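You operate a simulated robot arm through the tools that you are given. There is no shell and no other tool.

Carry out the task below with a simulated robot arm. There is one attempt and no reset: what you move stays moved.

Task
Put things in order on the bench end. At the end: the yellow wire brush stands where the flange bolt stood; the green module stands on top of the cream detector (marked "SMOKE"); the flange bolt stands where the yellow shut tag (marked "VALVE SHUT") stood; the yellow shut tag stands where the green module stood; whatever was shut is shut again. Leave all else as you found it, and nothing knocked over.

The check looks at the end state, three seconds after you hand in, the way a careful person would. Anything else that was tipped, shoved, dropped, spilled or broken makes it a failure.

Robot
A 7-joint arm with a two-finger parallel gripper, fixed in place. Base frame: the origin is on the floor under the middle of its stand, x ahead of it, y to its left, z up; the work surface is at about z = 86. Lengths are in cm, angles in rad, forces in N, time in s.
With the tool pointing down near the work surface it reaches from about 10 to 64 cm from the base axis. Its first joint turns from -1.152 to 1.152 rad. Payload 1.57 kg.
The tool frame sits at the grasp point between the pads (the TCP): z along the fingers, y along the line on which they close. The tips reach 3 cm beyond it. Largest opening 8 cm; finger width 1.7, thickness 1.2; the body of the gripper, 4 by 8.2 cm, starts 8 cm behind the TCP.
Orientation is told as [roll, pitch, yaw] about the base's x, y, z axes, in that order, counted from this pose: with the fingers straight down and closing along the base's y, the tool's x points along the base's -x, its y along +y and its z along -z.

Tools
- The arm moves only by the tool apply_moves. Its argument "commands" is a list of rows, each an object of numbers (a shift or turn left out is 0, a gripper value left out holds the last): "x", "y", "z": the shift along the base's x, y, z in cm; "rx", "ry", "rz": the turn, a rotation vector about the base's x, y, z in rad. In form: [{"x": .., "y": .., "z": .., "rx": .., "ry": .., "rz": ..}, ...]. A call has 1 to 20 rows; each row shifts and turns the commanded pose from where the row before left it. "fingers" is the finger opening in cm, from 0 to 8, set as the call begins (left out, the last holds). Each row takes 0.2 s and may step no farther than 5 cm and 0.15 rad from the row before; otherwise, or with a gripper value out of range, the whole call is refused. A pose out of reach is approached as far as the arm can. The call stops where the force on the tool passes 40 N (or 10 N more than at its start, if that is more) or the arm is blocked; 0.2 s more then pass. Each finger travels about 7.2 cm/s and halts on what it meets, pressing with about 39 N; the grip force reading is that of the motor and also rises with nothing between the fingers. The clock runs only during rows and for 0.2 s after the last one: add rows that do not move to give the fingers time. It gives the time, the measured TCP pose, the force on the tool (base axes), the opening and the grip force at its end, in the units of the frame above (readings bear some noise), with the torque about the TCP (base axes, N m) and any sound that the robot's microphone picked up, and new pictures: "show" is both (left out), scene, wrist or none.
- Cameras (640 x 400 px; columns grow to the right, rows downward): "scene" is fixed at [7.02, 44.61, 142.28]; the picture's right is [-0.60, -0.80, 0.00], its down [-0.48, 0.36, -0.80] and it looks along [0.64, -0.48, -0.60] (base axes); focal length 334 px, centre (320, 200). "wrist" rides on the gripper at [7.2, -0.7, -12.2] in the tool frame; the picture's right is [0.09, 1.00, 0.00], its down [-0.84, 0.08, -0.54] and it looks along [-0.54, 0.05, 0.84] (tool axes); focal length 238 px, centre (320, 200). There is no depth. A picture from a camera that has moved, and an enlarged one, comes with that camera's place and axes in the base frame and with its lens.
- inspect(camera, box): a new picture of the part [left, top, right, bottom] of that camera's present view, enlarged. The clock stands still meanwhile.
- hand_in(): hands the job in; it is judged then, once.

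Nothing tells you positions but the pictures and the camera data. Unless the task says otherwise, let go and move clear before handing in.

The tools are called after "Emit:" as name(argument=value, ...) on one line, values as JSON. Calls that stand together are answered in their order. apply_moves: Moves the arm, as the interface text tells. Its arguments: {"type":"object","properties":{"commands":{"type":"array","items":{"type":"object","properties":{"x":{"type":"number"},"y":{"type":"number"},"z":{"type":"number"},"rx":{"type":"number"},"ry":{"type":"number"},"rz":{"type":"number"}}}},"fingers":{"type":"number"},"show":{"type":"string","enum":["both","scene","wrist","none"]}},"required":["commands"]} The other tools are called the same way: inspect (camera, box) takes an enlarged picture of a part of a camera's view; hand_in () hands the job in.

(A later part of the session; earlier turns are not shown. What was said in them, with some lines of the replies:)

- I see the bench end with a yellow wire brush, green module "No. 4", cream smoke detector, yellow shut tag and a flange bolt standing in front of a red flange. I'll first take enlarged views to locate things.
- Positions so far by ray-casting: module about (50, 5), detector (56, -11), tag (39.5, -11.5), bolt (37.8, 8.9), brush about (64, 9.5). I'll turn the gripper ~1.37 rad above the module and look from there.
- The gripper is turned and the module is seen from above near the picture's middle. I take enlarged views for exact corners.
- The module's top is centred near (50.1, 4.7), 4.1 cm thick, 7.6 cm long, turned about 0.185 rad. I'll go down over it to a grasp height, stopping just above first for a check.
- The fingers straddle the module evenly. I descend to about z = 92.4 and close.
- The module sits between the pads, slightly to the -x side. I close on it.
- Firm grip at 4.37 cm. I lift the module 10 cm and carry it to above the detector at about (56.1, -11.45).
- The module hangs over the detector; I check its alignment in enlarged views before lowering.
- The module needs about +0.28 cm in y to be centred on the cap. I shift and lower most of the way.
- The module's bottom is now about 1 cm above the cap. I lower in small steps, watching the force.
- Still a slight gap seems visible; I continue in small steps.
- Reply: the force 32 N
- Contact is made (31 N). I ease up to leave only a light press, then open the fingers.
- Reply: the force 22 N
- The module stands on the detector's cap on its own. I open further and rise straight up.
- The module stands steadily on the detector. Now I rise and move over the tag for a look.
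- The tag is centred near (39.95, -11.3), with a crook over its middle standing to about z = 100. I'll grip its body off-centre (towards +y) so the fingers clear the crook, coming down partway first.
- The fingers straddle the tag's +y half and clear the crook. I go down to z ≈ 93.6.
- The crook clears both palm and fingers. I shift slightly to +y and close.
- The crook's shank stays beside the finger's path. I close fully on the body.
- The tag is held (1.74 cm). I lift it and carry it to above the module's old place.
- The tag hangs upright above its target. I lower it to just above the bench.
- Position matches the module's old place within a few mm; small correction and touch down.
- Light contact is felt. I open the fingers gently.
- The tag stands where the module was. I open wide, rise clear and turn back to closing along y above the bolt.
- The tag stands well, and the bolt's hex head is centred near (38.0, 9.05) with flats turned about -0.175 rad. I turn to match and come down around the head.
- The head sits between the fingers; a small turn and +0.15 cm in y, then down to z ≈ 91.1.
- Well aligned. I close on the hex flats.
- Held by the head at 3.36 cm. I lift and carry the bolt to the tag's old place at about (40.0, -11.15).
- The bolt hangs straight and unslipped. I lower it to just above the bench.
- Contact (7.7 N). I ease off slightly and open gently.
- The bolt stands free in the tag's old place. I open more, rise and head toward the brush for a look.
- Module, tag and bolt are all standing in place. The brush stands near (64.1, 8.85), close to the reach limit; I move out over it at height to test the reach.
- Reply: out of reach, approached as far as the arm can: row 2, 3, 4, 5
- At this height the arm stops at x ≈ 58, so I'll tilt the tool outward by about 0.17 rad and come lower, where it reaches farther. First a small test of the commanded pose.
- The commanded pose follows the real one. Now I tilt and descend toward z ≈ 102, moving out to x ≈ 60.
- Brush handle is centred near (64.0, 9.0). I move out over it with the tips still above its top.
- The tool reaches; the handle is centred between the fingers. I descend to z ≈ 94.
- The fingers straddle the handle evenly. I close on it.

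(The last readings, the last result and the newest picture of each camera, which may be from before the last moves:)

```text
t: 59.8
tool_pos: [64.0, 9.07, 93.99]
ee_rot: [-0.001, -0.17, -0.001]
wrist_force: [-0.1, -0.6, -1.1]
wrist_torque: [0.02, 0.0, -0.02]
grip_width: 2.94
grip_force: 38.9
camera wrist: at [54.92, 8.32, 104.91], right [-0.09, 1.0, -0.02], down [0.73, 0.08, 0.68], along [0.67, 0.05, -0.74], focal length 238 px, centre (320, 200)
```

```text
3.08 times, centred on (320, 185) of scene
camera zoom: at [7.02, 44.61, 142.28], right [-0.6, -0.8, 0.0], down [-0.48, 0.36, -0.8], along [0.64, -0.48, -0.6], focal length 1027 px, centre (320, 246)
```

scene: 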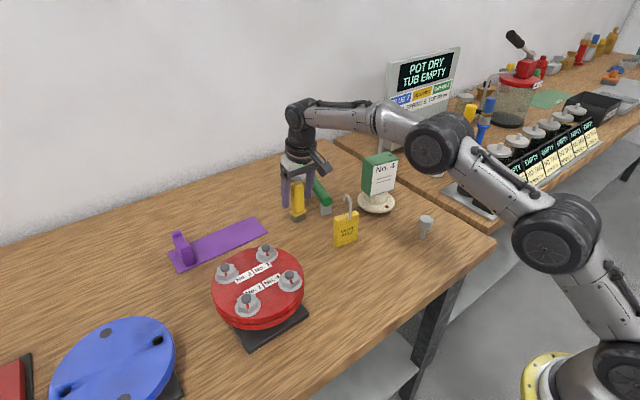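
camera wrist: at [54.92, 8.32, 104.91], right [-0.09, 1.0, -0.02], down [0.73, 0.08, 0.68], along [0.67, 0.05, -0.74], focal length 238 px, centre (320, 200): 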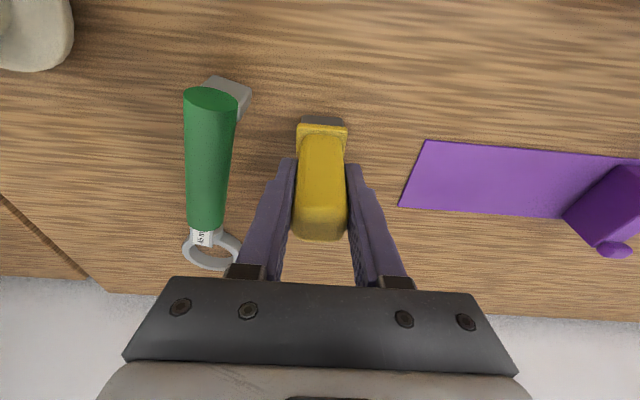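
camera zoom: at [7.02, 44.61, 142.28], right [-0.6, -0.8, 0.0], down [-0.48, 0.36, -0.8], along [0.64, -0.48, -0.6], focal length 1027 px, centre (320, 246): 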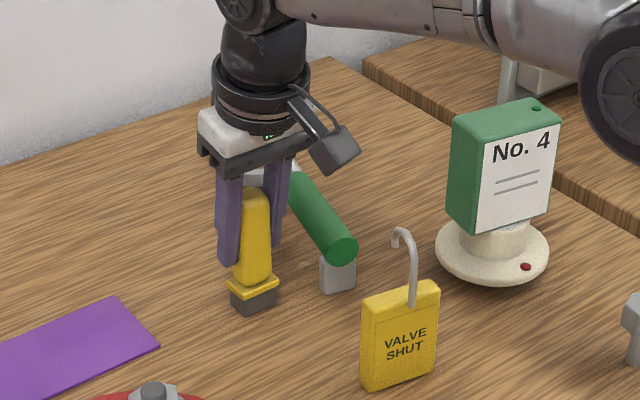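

Held at 2.94 cm. I lift, retreat inward with a small detour to +y around the tag, and bring the brush above the bolt's old place.

Emit:
apply_moves(commands=[{"z": 1}, {"z": 2}, {"x": -1.5, "y": 0.6, "z": 1.5}, {"x": -1.5, "y": 0.6, "z": 1.5}, {"x": -1.5, "y": 0.6, "z": 1.5}, {"x": -1.5, "y": 0.6, "z": 1.5}, {"x": -1.5, "y": 0.6, "z": 1}, {}], show="both")

```text
t: 61.6
tool_pos: [56.35, 12.09, 104.1]
ee_rot: [-0.001, -0.17, 0.0]
wrist_force: [0.4, -0.3, -0.9]
wrist_torque: [-0.01, -0.01, -0.01]
grip_width: 2.93
grip_force: 38.7
camera wrist: at [47.36, 11.41, 114.93], right [-0.09, 1.0, -0.02], down [0.73, 0.08, 0.68], along [0.67, 0.05, -0.74], focal length 238 px, centre (320, 200)
```

scene: 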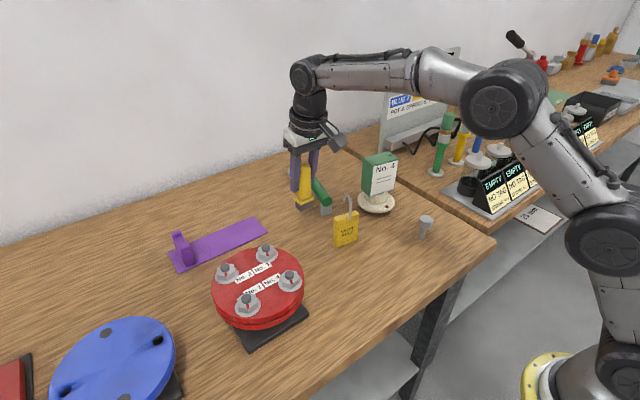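
wrist: 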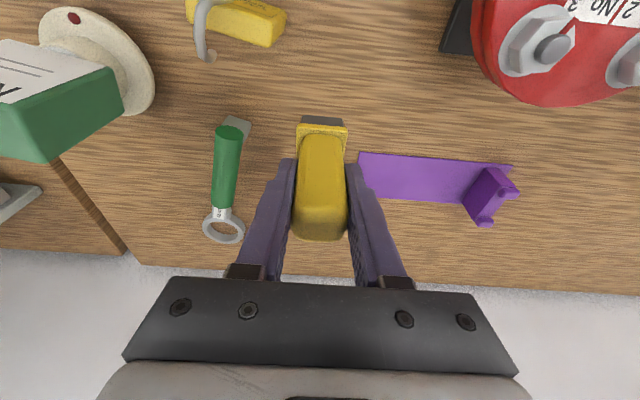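

The brush is lifted and held steady. I carry on inward to above the bolt's old place.

Emit:
apply_moves(commands=[{"x": -2}, {"x": -2}, {"x": -2}, {"x": -2}, {"x": -2}, {"x": -2}, {"x": -2}, {"x": -2}, {"x": -1.3, "y": -1.3}, {"x": -1.15, "y": -1.7}, {}, {}], show="both")

Emit:
inspect(camera="scene", box=[300, 170, 440, 300])

```text
t: 64.2
tool_pos: [37.87, 9.12, 104.12]
ee_rot: [0.0, -0.17, 0.0]
wrist_force: [-0.2, -0.4, -0.6]
wrist_torque: [-0.02, -0.02, 0.0]
grip_width: 2.93
grip_force: 39.1
camera wrist: at [28.78, 8.39, 115.01], right [-0.09, 1.0, -0.02], down [0.73, 0.08, 0.68], along [0.67, 0.05, -0.74], focal length 238 px, centre (320, 200)
```

scene: 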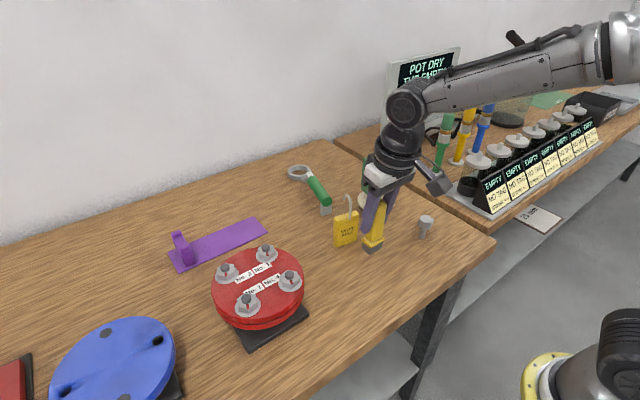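
wrist: 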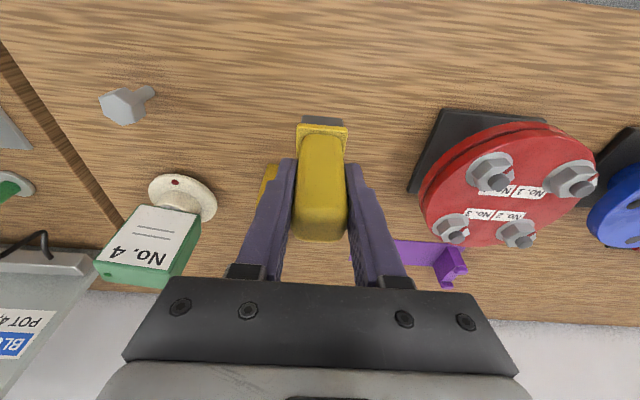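

```text
3.08 times, centred on (370, 235) of scene
camera zoom: at [7.02, 44.61, 142.28], right [-0.6, -0.8, 0.0], down [-0.48, 0.36, -0.8], along [0.64, -0.48, -0.6], focal length 1027 px, centre (166, 92)
```

zoom: 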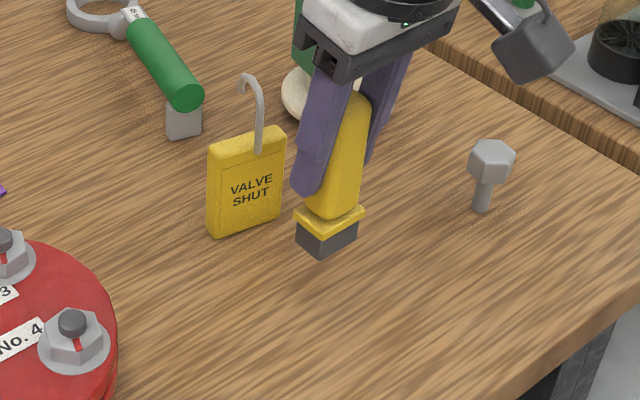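

The brush hangs upright over the spot. I lower it to about 1 cm above the bench and check its position.

Emit:
apply_moves(commands=[{"z": -2.5}, {"z": -2.5}, {"z": -2.2}, {"z": -1.5}, {"z": -0.6}, {}, {}], show="both")

Emit:
inspect(camera="scene", box=[330, 220, 420, 300])

```text
t: 65.8
tool_pos: [37.9, 9.05, 94.81]
ee_rot: [0.0, -0.17, 0.0]
wrist_force: [0.8, -0.8, -0.7]
wrist_torque: [0.03, -0.01, 0.01]
grip_width: 2.94
grip_force: 38.6
camera wrist: at [28.88, 8.37, 105.56], right [-0.09, 1.0, -0.02], down [0.73, 0.08, 0.68], along [0.67, 0.05, -0.74], focal length 238 px, centre (320, 200)
```

scene: 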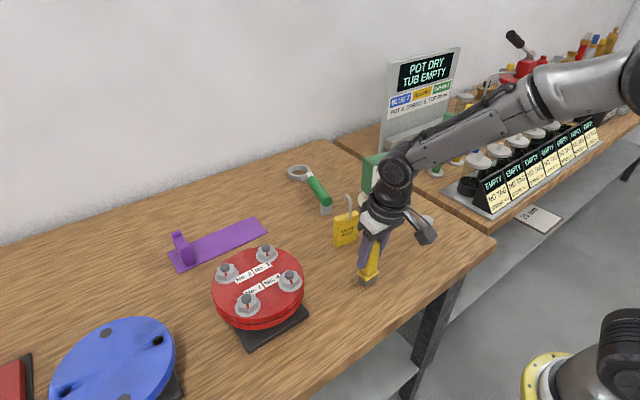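
wrist: 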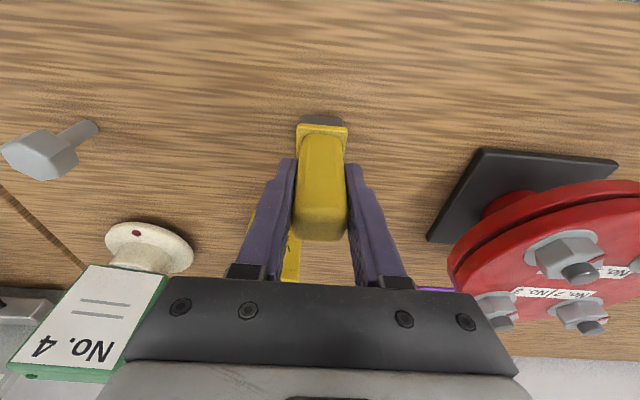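

```text
5.00 times, centred on (375, 260) of scene
camera zoom: at [7.02, 44.61, 142.28], right [-0.6, -0.8, 0.0], down [-0.48, 0.36, -0.8], along [0.64, -0.48, -0.6], focal length 1670 px, centre (45, -100)
```

zoom: 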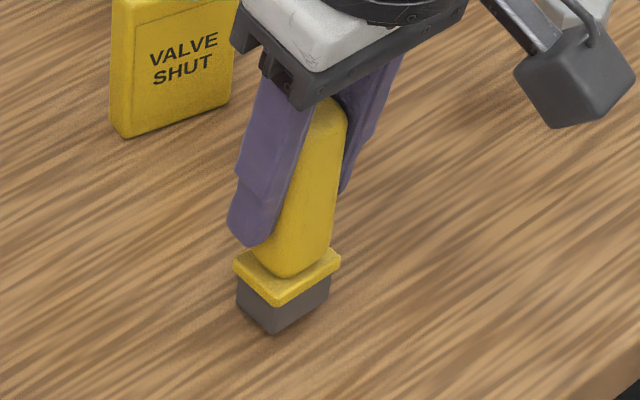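

The brush base is centred near (37.6, 9.15), the bolt stood at about (37.85, 9.0). I make the small correction and touch down.

Emit:
apply_moves(commands=[{"x": 0.2, "y": -0.12}, {"z": -0.5}, {}, {}], show="none")

Emit:
apply_moves(commands=[{"z": -0.15}, {}, {}], show="none")

```text
t: 66.8
tool_pos: [38.14, 8.85, 94.27]
ee_rot: [-0.002, -0.169, 0.0]
wrist_force: [-0.1, -0.4, -0.6]
wrist_torque: [-0.03, 0.0, 0.0]
grip_width: 2.95
grip_force: 39.1
```

```text
t: 67.6
tool_pos: [38.16, 8.97, 94.2]
ee_rot: [0.001, -0.168, -0.001]
wrist_force: [0.3, 0.0, -0.5]
wrist_torque: [0.02, -0.01, 0.02]
grip_width: 2.95
grip_force: 39.3
```

Emit:
apply_moves(commands=[{"z": -0.12}, {}, {}], show="none")

Emit:
apply_moves(commands=[{"z": -0.08}, {}, {}], show="none")

```text
t: 68.4
tool_pos: [38.24, 8.89, 94.07]
ee_rot: [0.0, -0.171, -0.001]
wrist_force: [-1.8, -1.2, 5.9]
wrist_torque: [-0.08, 0.21, 0.03]
grip_width: 2.93
grip_force: 39.5
```

```text
t: 69.2
tool_pos: [38.19, 8.94, 94.14]
ee_rot: [0.0, -0.172, -0.002]
wrist_force: [-5.2, -2.6, 19.2]
wrist_torque: [-0.18, 0.48, 0.02]
grip_width: 2.94
grip_force: 39.2
```

Contact is firm; I ease up slightly, then open.

Emit:
apply_moves(commands=[{"z": 0.1}, {}, {}], show="none")

Emit:
apply_moves(commands=[{}, {}, {}], fingers=4.2, show="both")

Emit:
inspect(camera="scene", box=[330, 220, 420, 300])

Emit:
inspect(camera="wrist", box=[220, 80, 420, 260])

```text
t: 70.0
tool_pos: [38.16, 9.01, 94.08]
ee_rot: [0.0, -0.173, -0.001]
wrist_force: [1.8, -1.0, 5.6]
wrist_torque: [0.02, -0.22, -0.01]
grip_width: 2.94
grip_force: 39.7
```

```text
t: 70.8
tool_pos: [38.24, 9.1, 94.09]
ee_rot: [0.0, -0.17, 0.0]
wrist_force: [0.3, 0.1, 0.6]
wrist_torque: [0.01, 0.01, -0.02]
grip_width: 4.2
grip_force: 0.0
camera wrist: at [29.17, 8.26, 104.91], right [-0.09, 1.0, -0.02], down [0.73, 0.08, 0.68], along [0.67, 0.05, -0.74], focal length 238 px, centre (320, 200)
```

scene: 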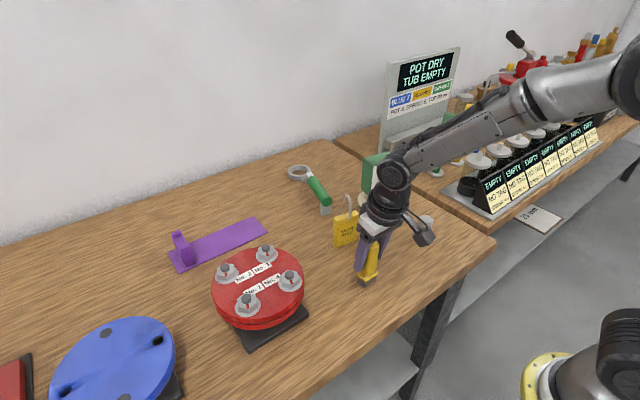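
wrist: 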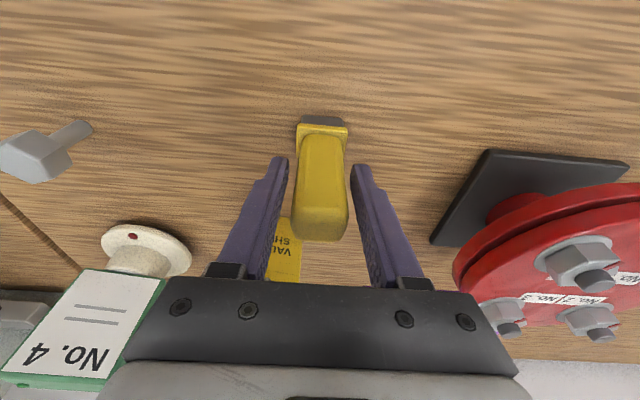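

```text
5.00 times, centred on (375, 260) of scene
camera zoom: at [7.02, 44.61, 142.28], right [-0.6, -0.8, 0.0], down [-0.48, 0.36, -0.8], along [0.64, -0.48, -0.6], focal length 1670 px, centre (45, -100)
```

zoom: 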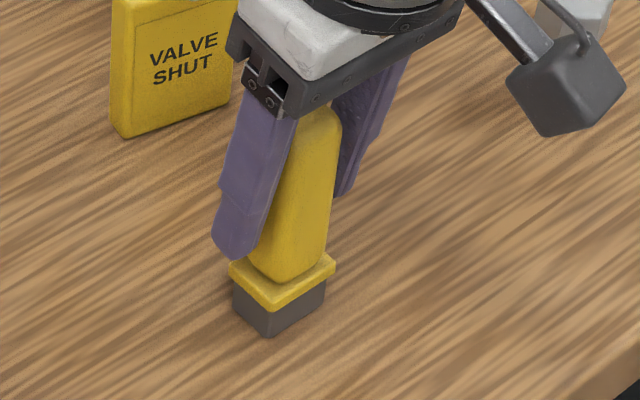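

```text
2.22 times, centred on (320, 170) of wrist
camera zoom: at [29.17, 8.26, 104.91], right [-0.09, 1.0, -0.02], down [0.73, 0.08, 0.68], along [0.67, 0.05, -0.74], focal length 530 px, centre (320, 267)
```

zoom: 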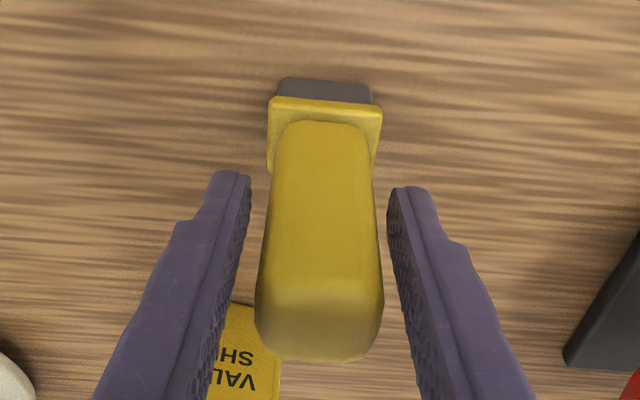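

The brush stands on its own. I open wider, rise straight up, take out the tilt and view everything.

Emit:
apply_moves(commands=[{}, {"z": 1}, {"z": 2}, {"z": 3}, {"z": 4}, {"z": 4}, {"z": 4}, {"ry": 0.085}, {"ry": 0.085}, {}], fingers=6, show="both")

Emit:
inspect(camera="scene", box=[270, 150, 470, 290])

Emit:
inspect(camera="scene", box=[330, 210, 420, 300])

```text
t: 73.0
tool_pos: [38.37, 8.96, 111.94]
ee_rot: [-0.001, -0.001, 0.0]
wrist_force: [0.0, -0.1, 0.1]
wrist_torque: [0.0, -0.02, -0.02]
grip_width: 6.0
grip_force: 0.0
camera wrist: at [31.23, 8.28, 124.23], right [-0.09, 1.0, 0.0], down [0.84, 0.08, 0.54], along [0.54, 0.05, -0.84], focal length 238 px, centre (320, 200)
```

scene: 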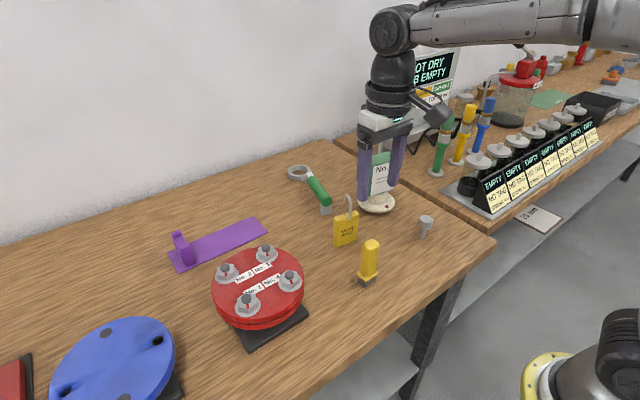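
wrist: 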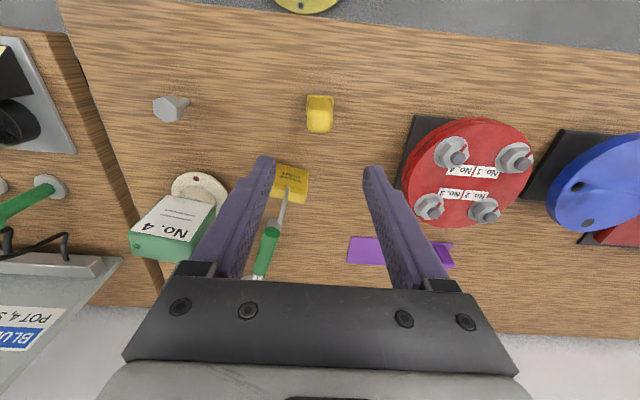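

```text
2.86 times, centred on (370, 220) of scene
camera zoom: at [7.02, 44.61, 142.28], right [-0.6, -0.8, 0.0], down [-0.48, 0.36, -0.8], along [0.64, -0.48, -0.6], focal length 954 px, centre (177, 143)
```

zoom: 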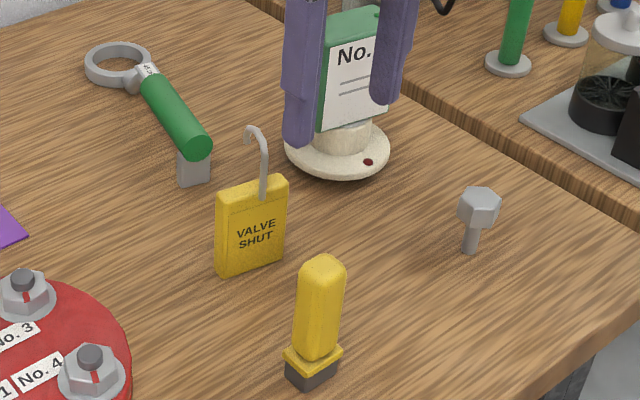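

```text
4.44 times, centred on (375, 255) of scene
camera zoom: at [7.02, 44.61, 142.28], right [-0.6, -0.8, 0.0], down [-0.48, 0.36, -0.8], along [0.64, -0.48, -0.6], focal length 1484 px, centre (76, -44)
```

zoom: 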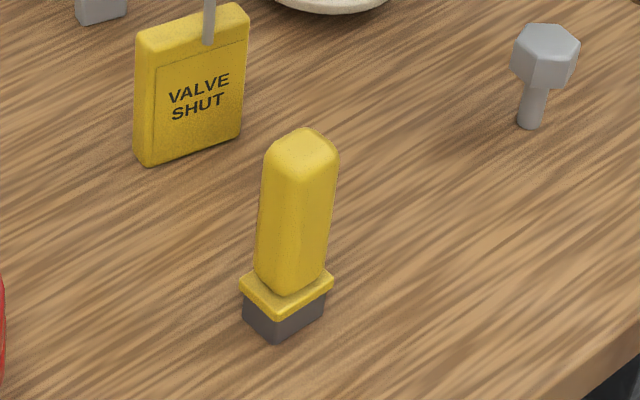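

All four items stand in their targets within a few mm. I move the arm to its starting pose, clear of everything, and take a last look.

Emit:
apply_moves(commands=[{"z": 2.8}, {"x": 3, "y": 0.8}, {"x": 3.2, "y": 0.8}, {}, {}, {}], fingers=8, show="both")

Emit:
inspect(camera="scene", box=[270, 150, 470, 290])

Emit:
inspect(camera="wrist", box=[90, 20, 350, 180])

Emit:
inspect(camera="scene", box=[370, 30, 620, 220])

```text
t: 74.4
tool_pos: [44.46, 10.53, 114.95]
ee_rot: [-0.001, 0.0, 0.0]
wrist_force: [-0.2, -0.4, 0.1]
wrist_torque: [0.02, 0.0, -0.01]
grip_width: 7.99
grip_force: 0.1
camera wrist: at [37.45, 9.83, 127.06], right [-0.09, 1.0, 0.0], down [0.84, 0.08, 0.54], along [0.54, 0.05, -0.84], focal length 238 px, centre (320, 200)
```

scene: 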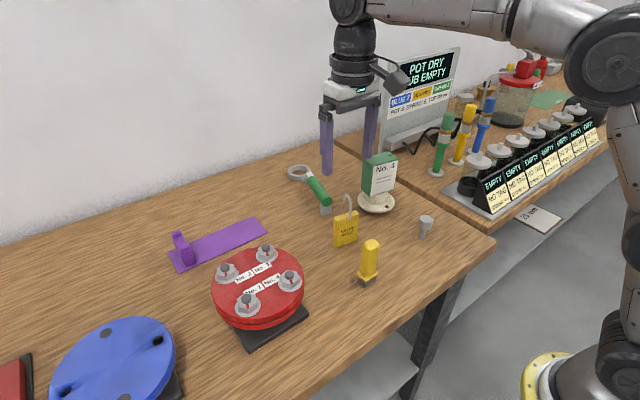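
wrist: 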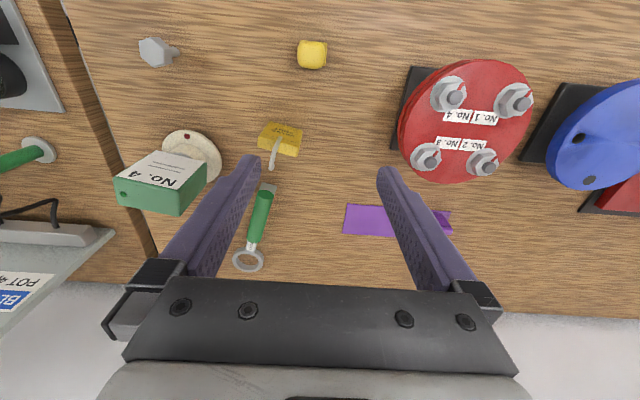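

```text
2.86 times, centred on (370, 220) of scene
camera zoom: at [7.02, 44.61, 142.28], right [-0.6, -0.8, 0.0], down [-0.48, 0.36, -0.8], along [0.64, -0.48, -0.6], focal length 954 px, centre (177, 143)
```

zoom: 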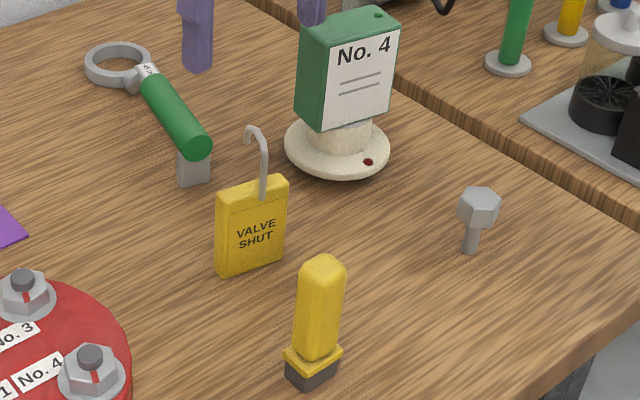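

```text
2.46 times, centred on (220, 100) of wrist
camera zoom: at [37.45, 9.83, 127.06], right [-0.09, 1.0, 0.0], down [0.84, 0.08, 0.54], along [0.54, 0.05, -0.84], focal length 587 px, centre (566, 446)
```

zoom: 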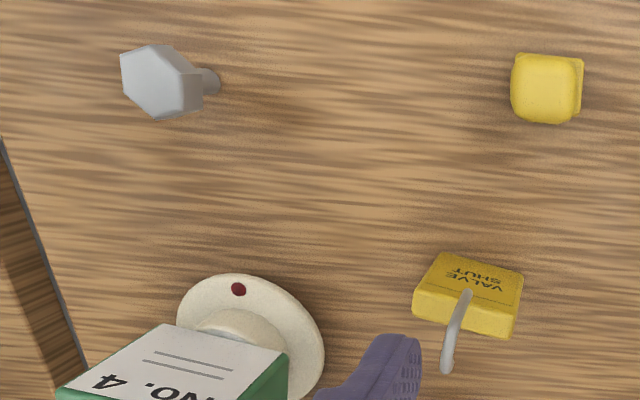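

```text
2.11 times, centred on (495, 125) of scene
camera zoom: at [7.02, 44.61, 142.28], right [-0.6, -0.8, 0.0], down [-0.48, 0.36, -0.8], along [0.64, -0.48, -0.6], focal length 703 px, centre (-48, 358)
```

zoom: 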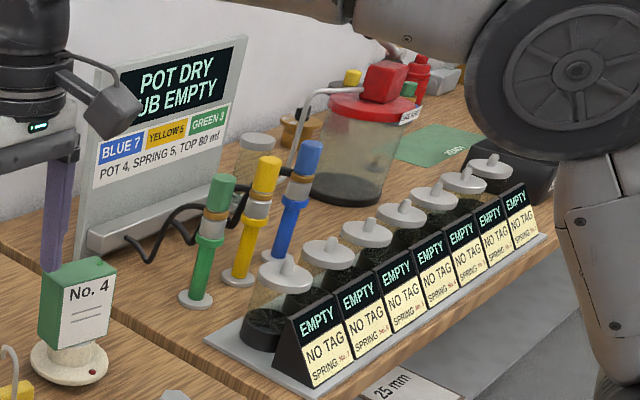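

The brush, module, bolt and tag all stand upright in their targets. The detector hasn't moved, nothing was opened, everything else looks as it did at the start, and the arm is clear. I hand in.

Emit:
hand_in()

```text
The job is handed in.
```

The job is handed in, and all four items stand upright where you asked; I haven't been told the result of the check.

- **Green module:** it stands on top of the cream "SMOKE" detector, centred on the cap. The detector is where it was at the start.
- **Yellow "VALVE SHUT" tag:** it stands where the module was, facing the same way it did before.
- **Flange bolt:** it stands on its shank where the tag was.
- **Yellow wire brush:** it stands on its bristles where the bolt was. At about 3 mm by the camera, it is the farthest off its spot.

I found nothing that needed opening, so there was nothing to shut again. In the last pictures the rest of the bench looked as it did at the start. The gripper was empty and clear of everything when I handed in.
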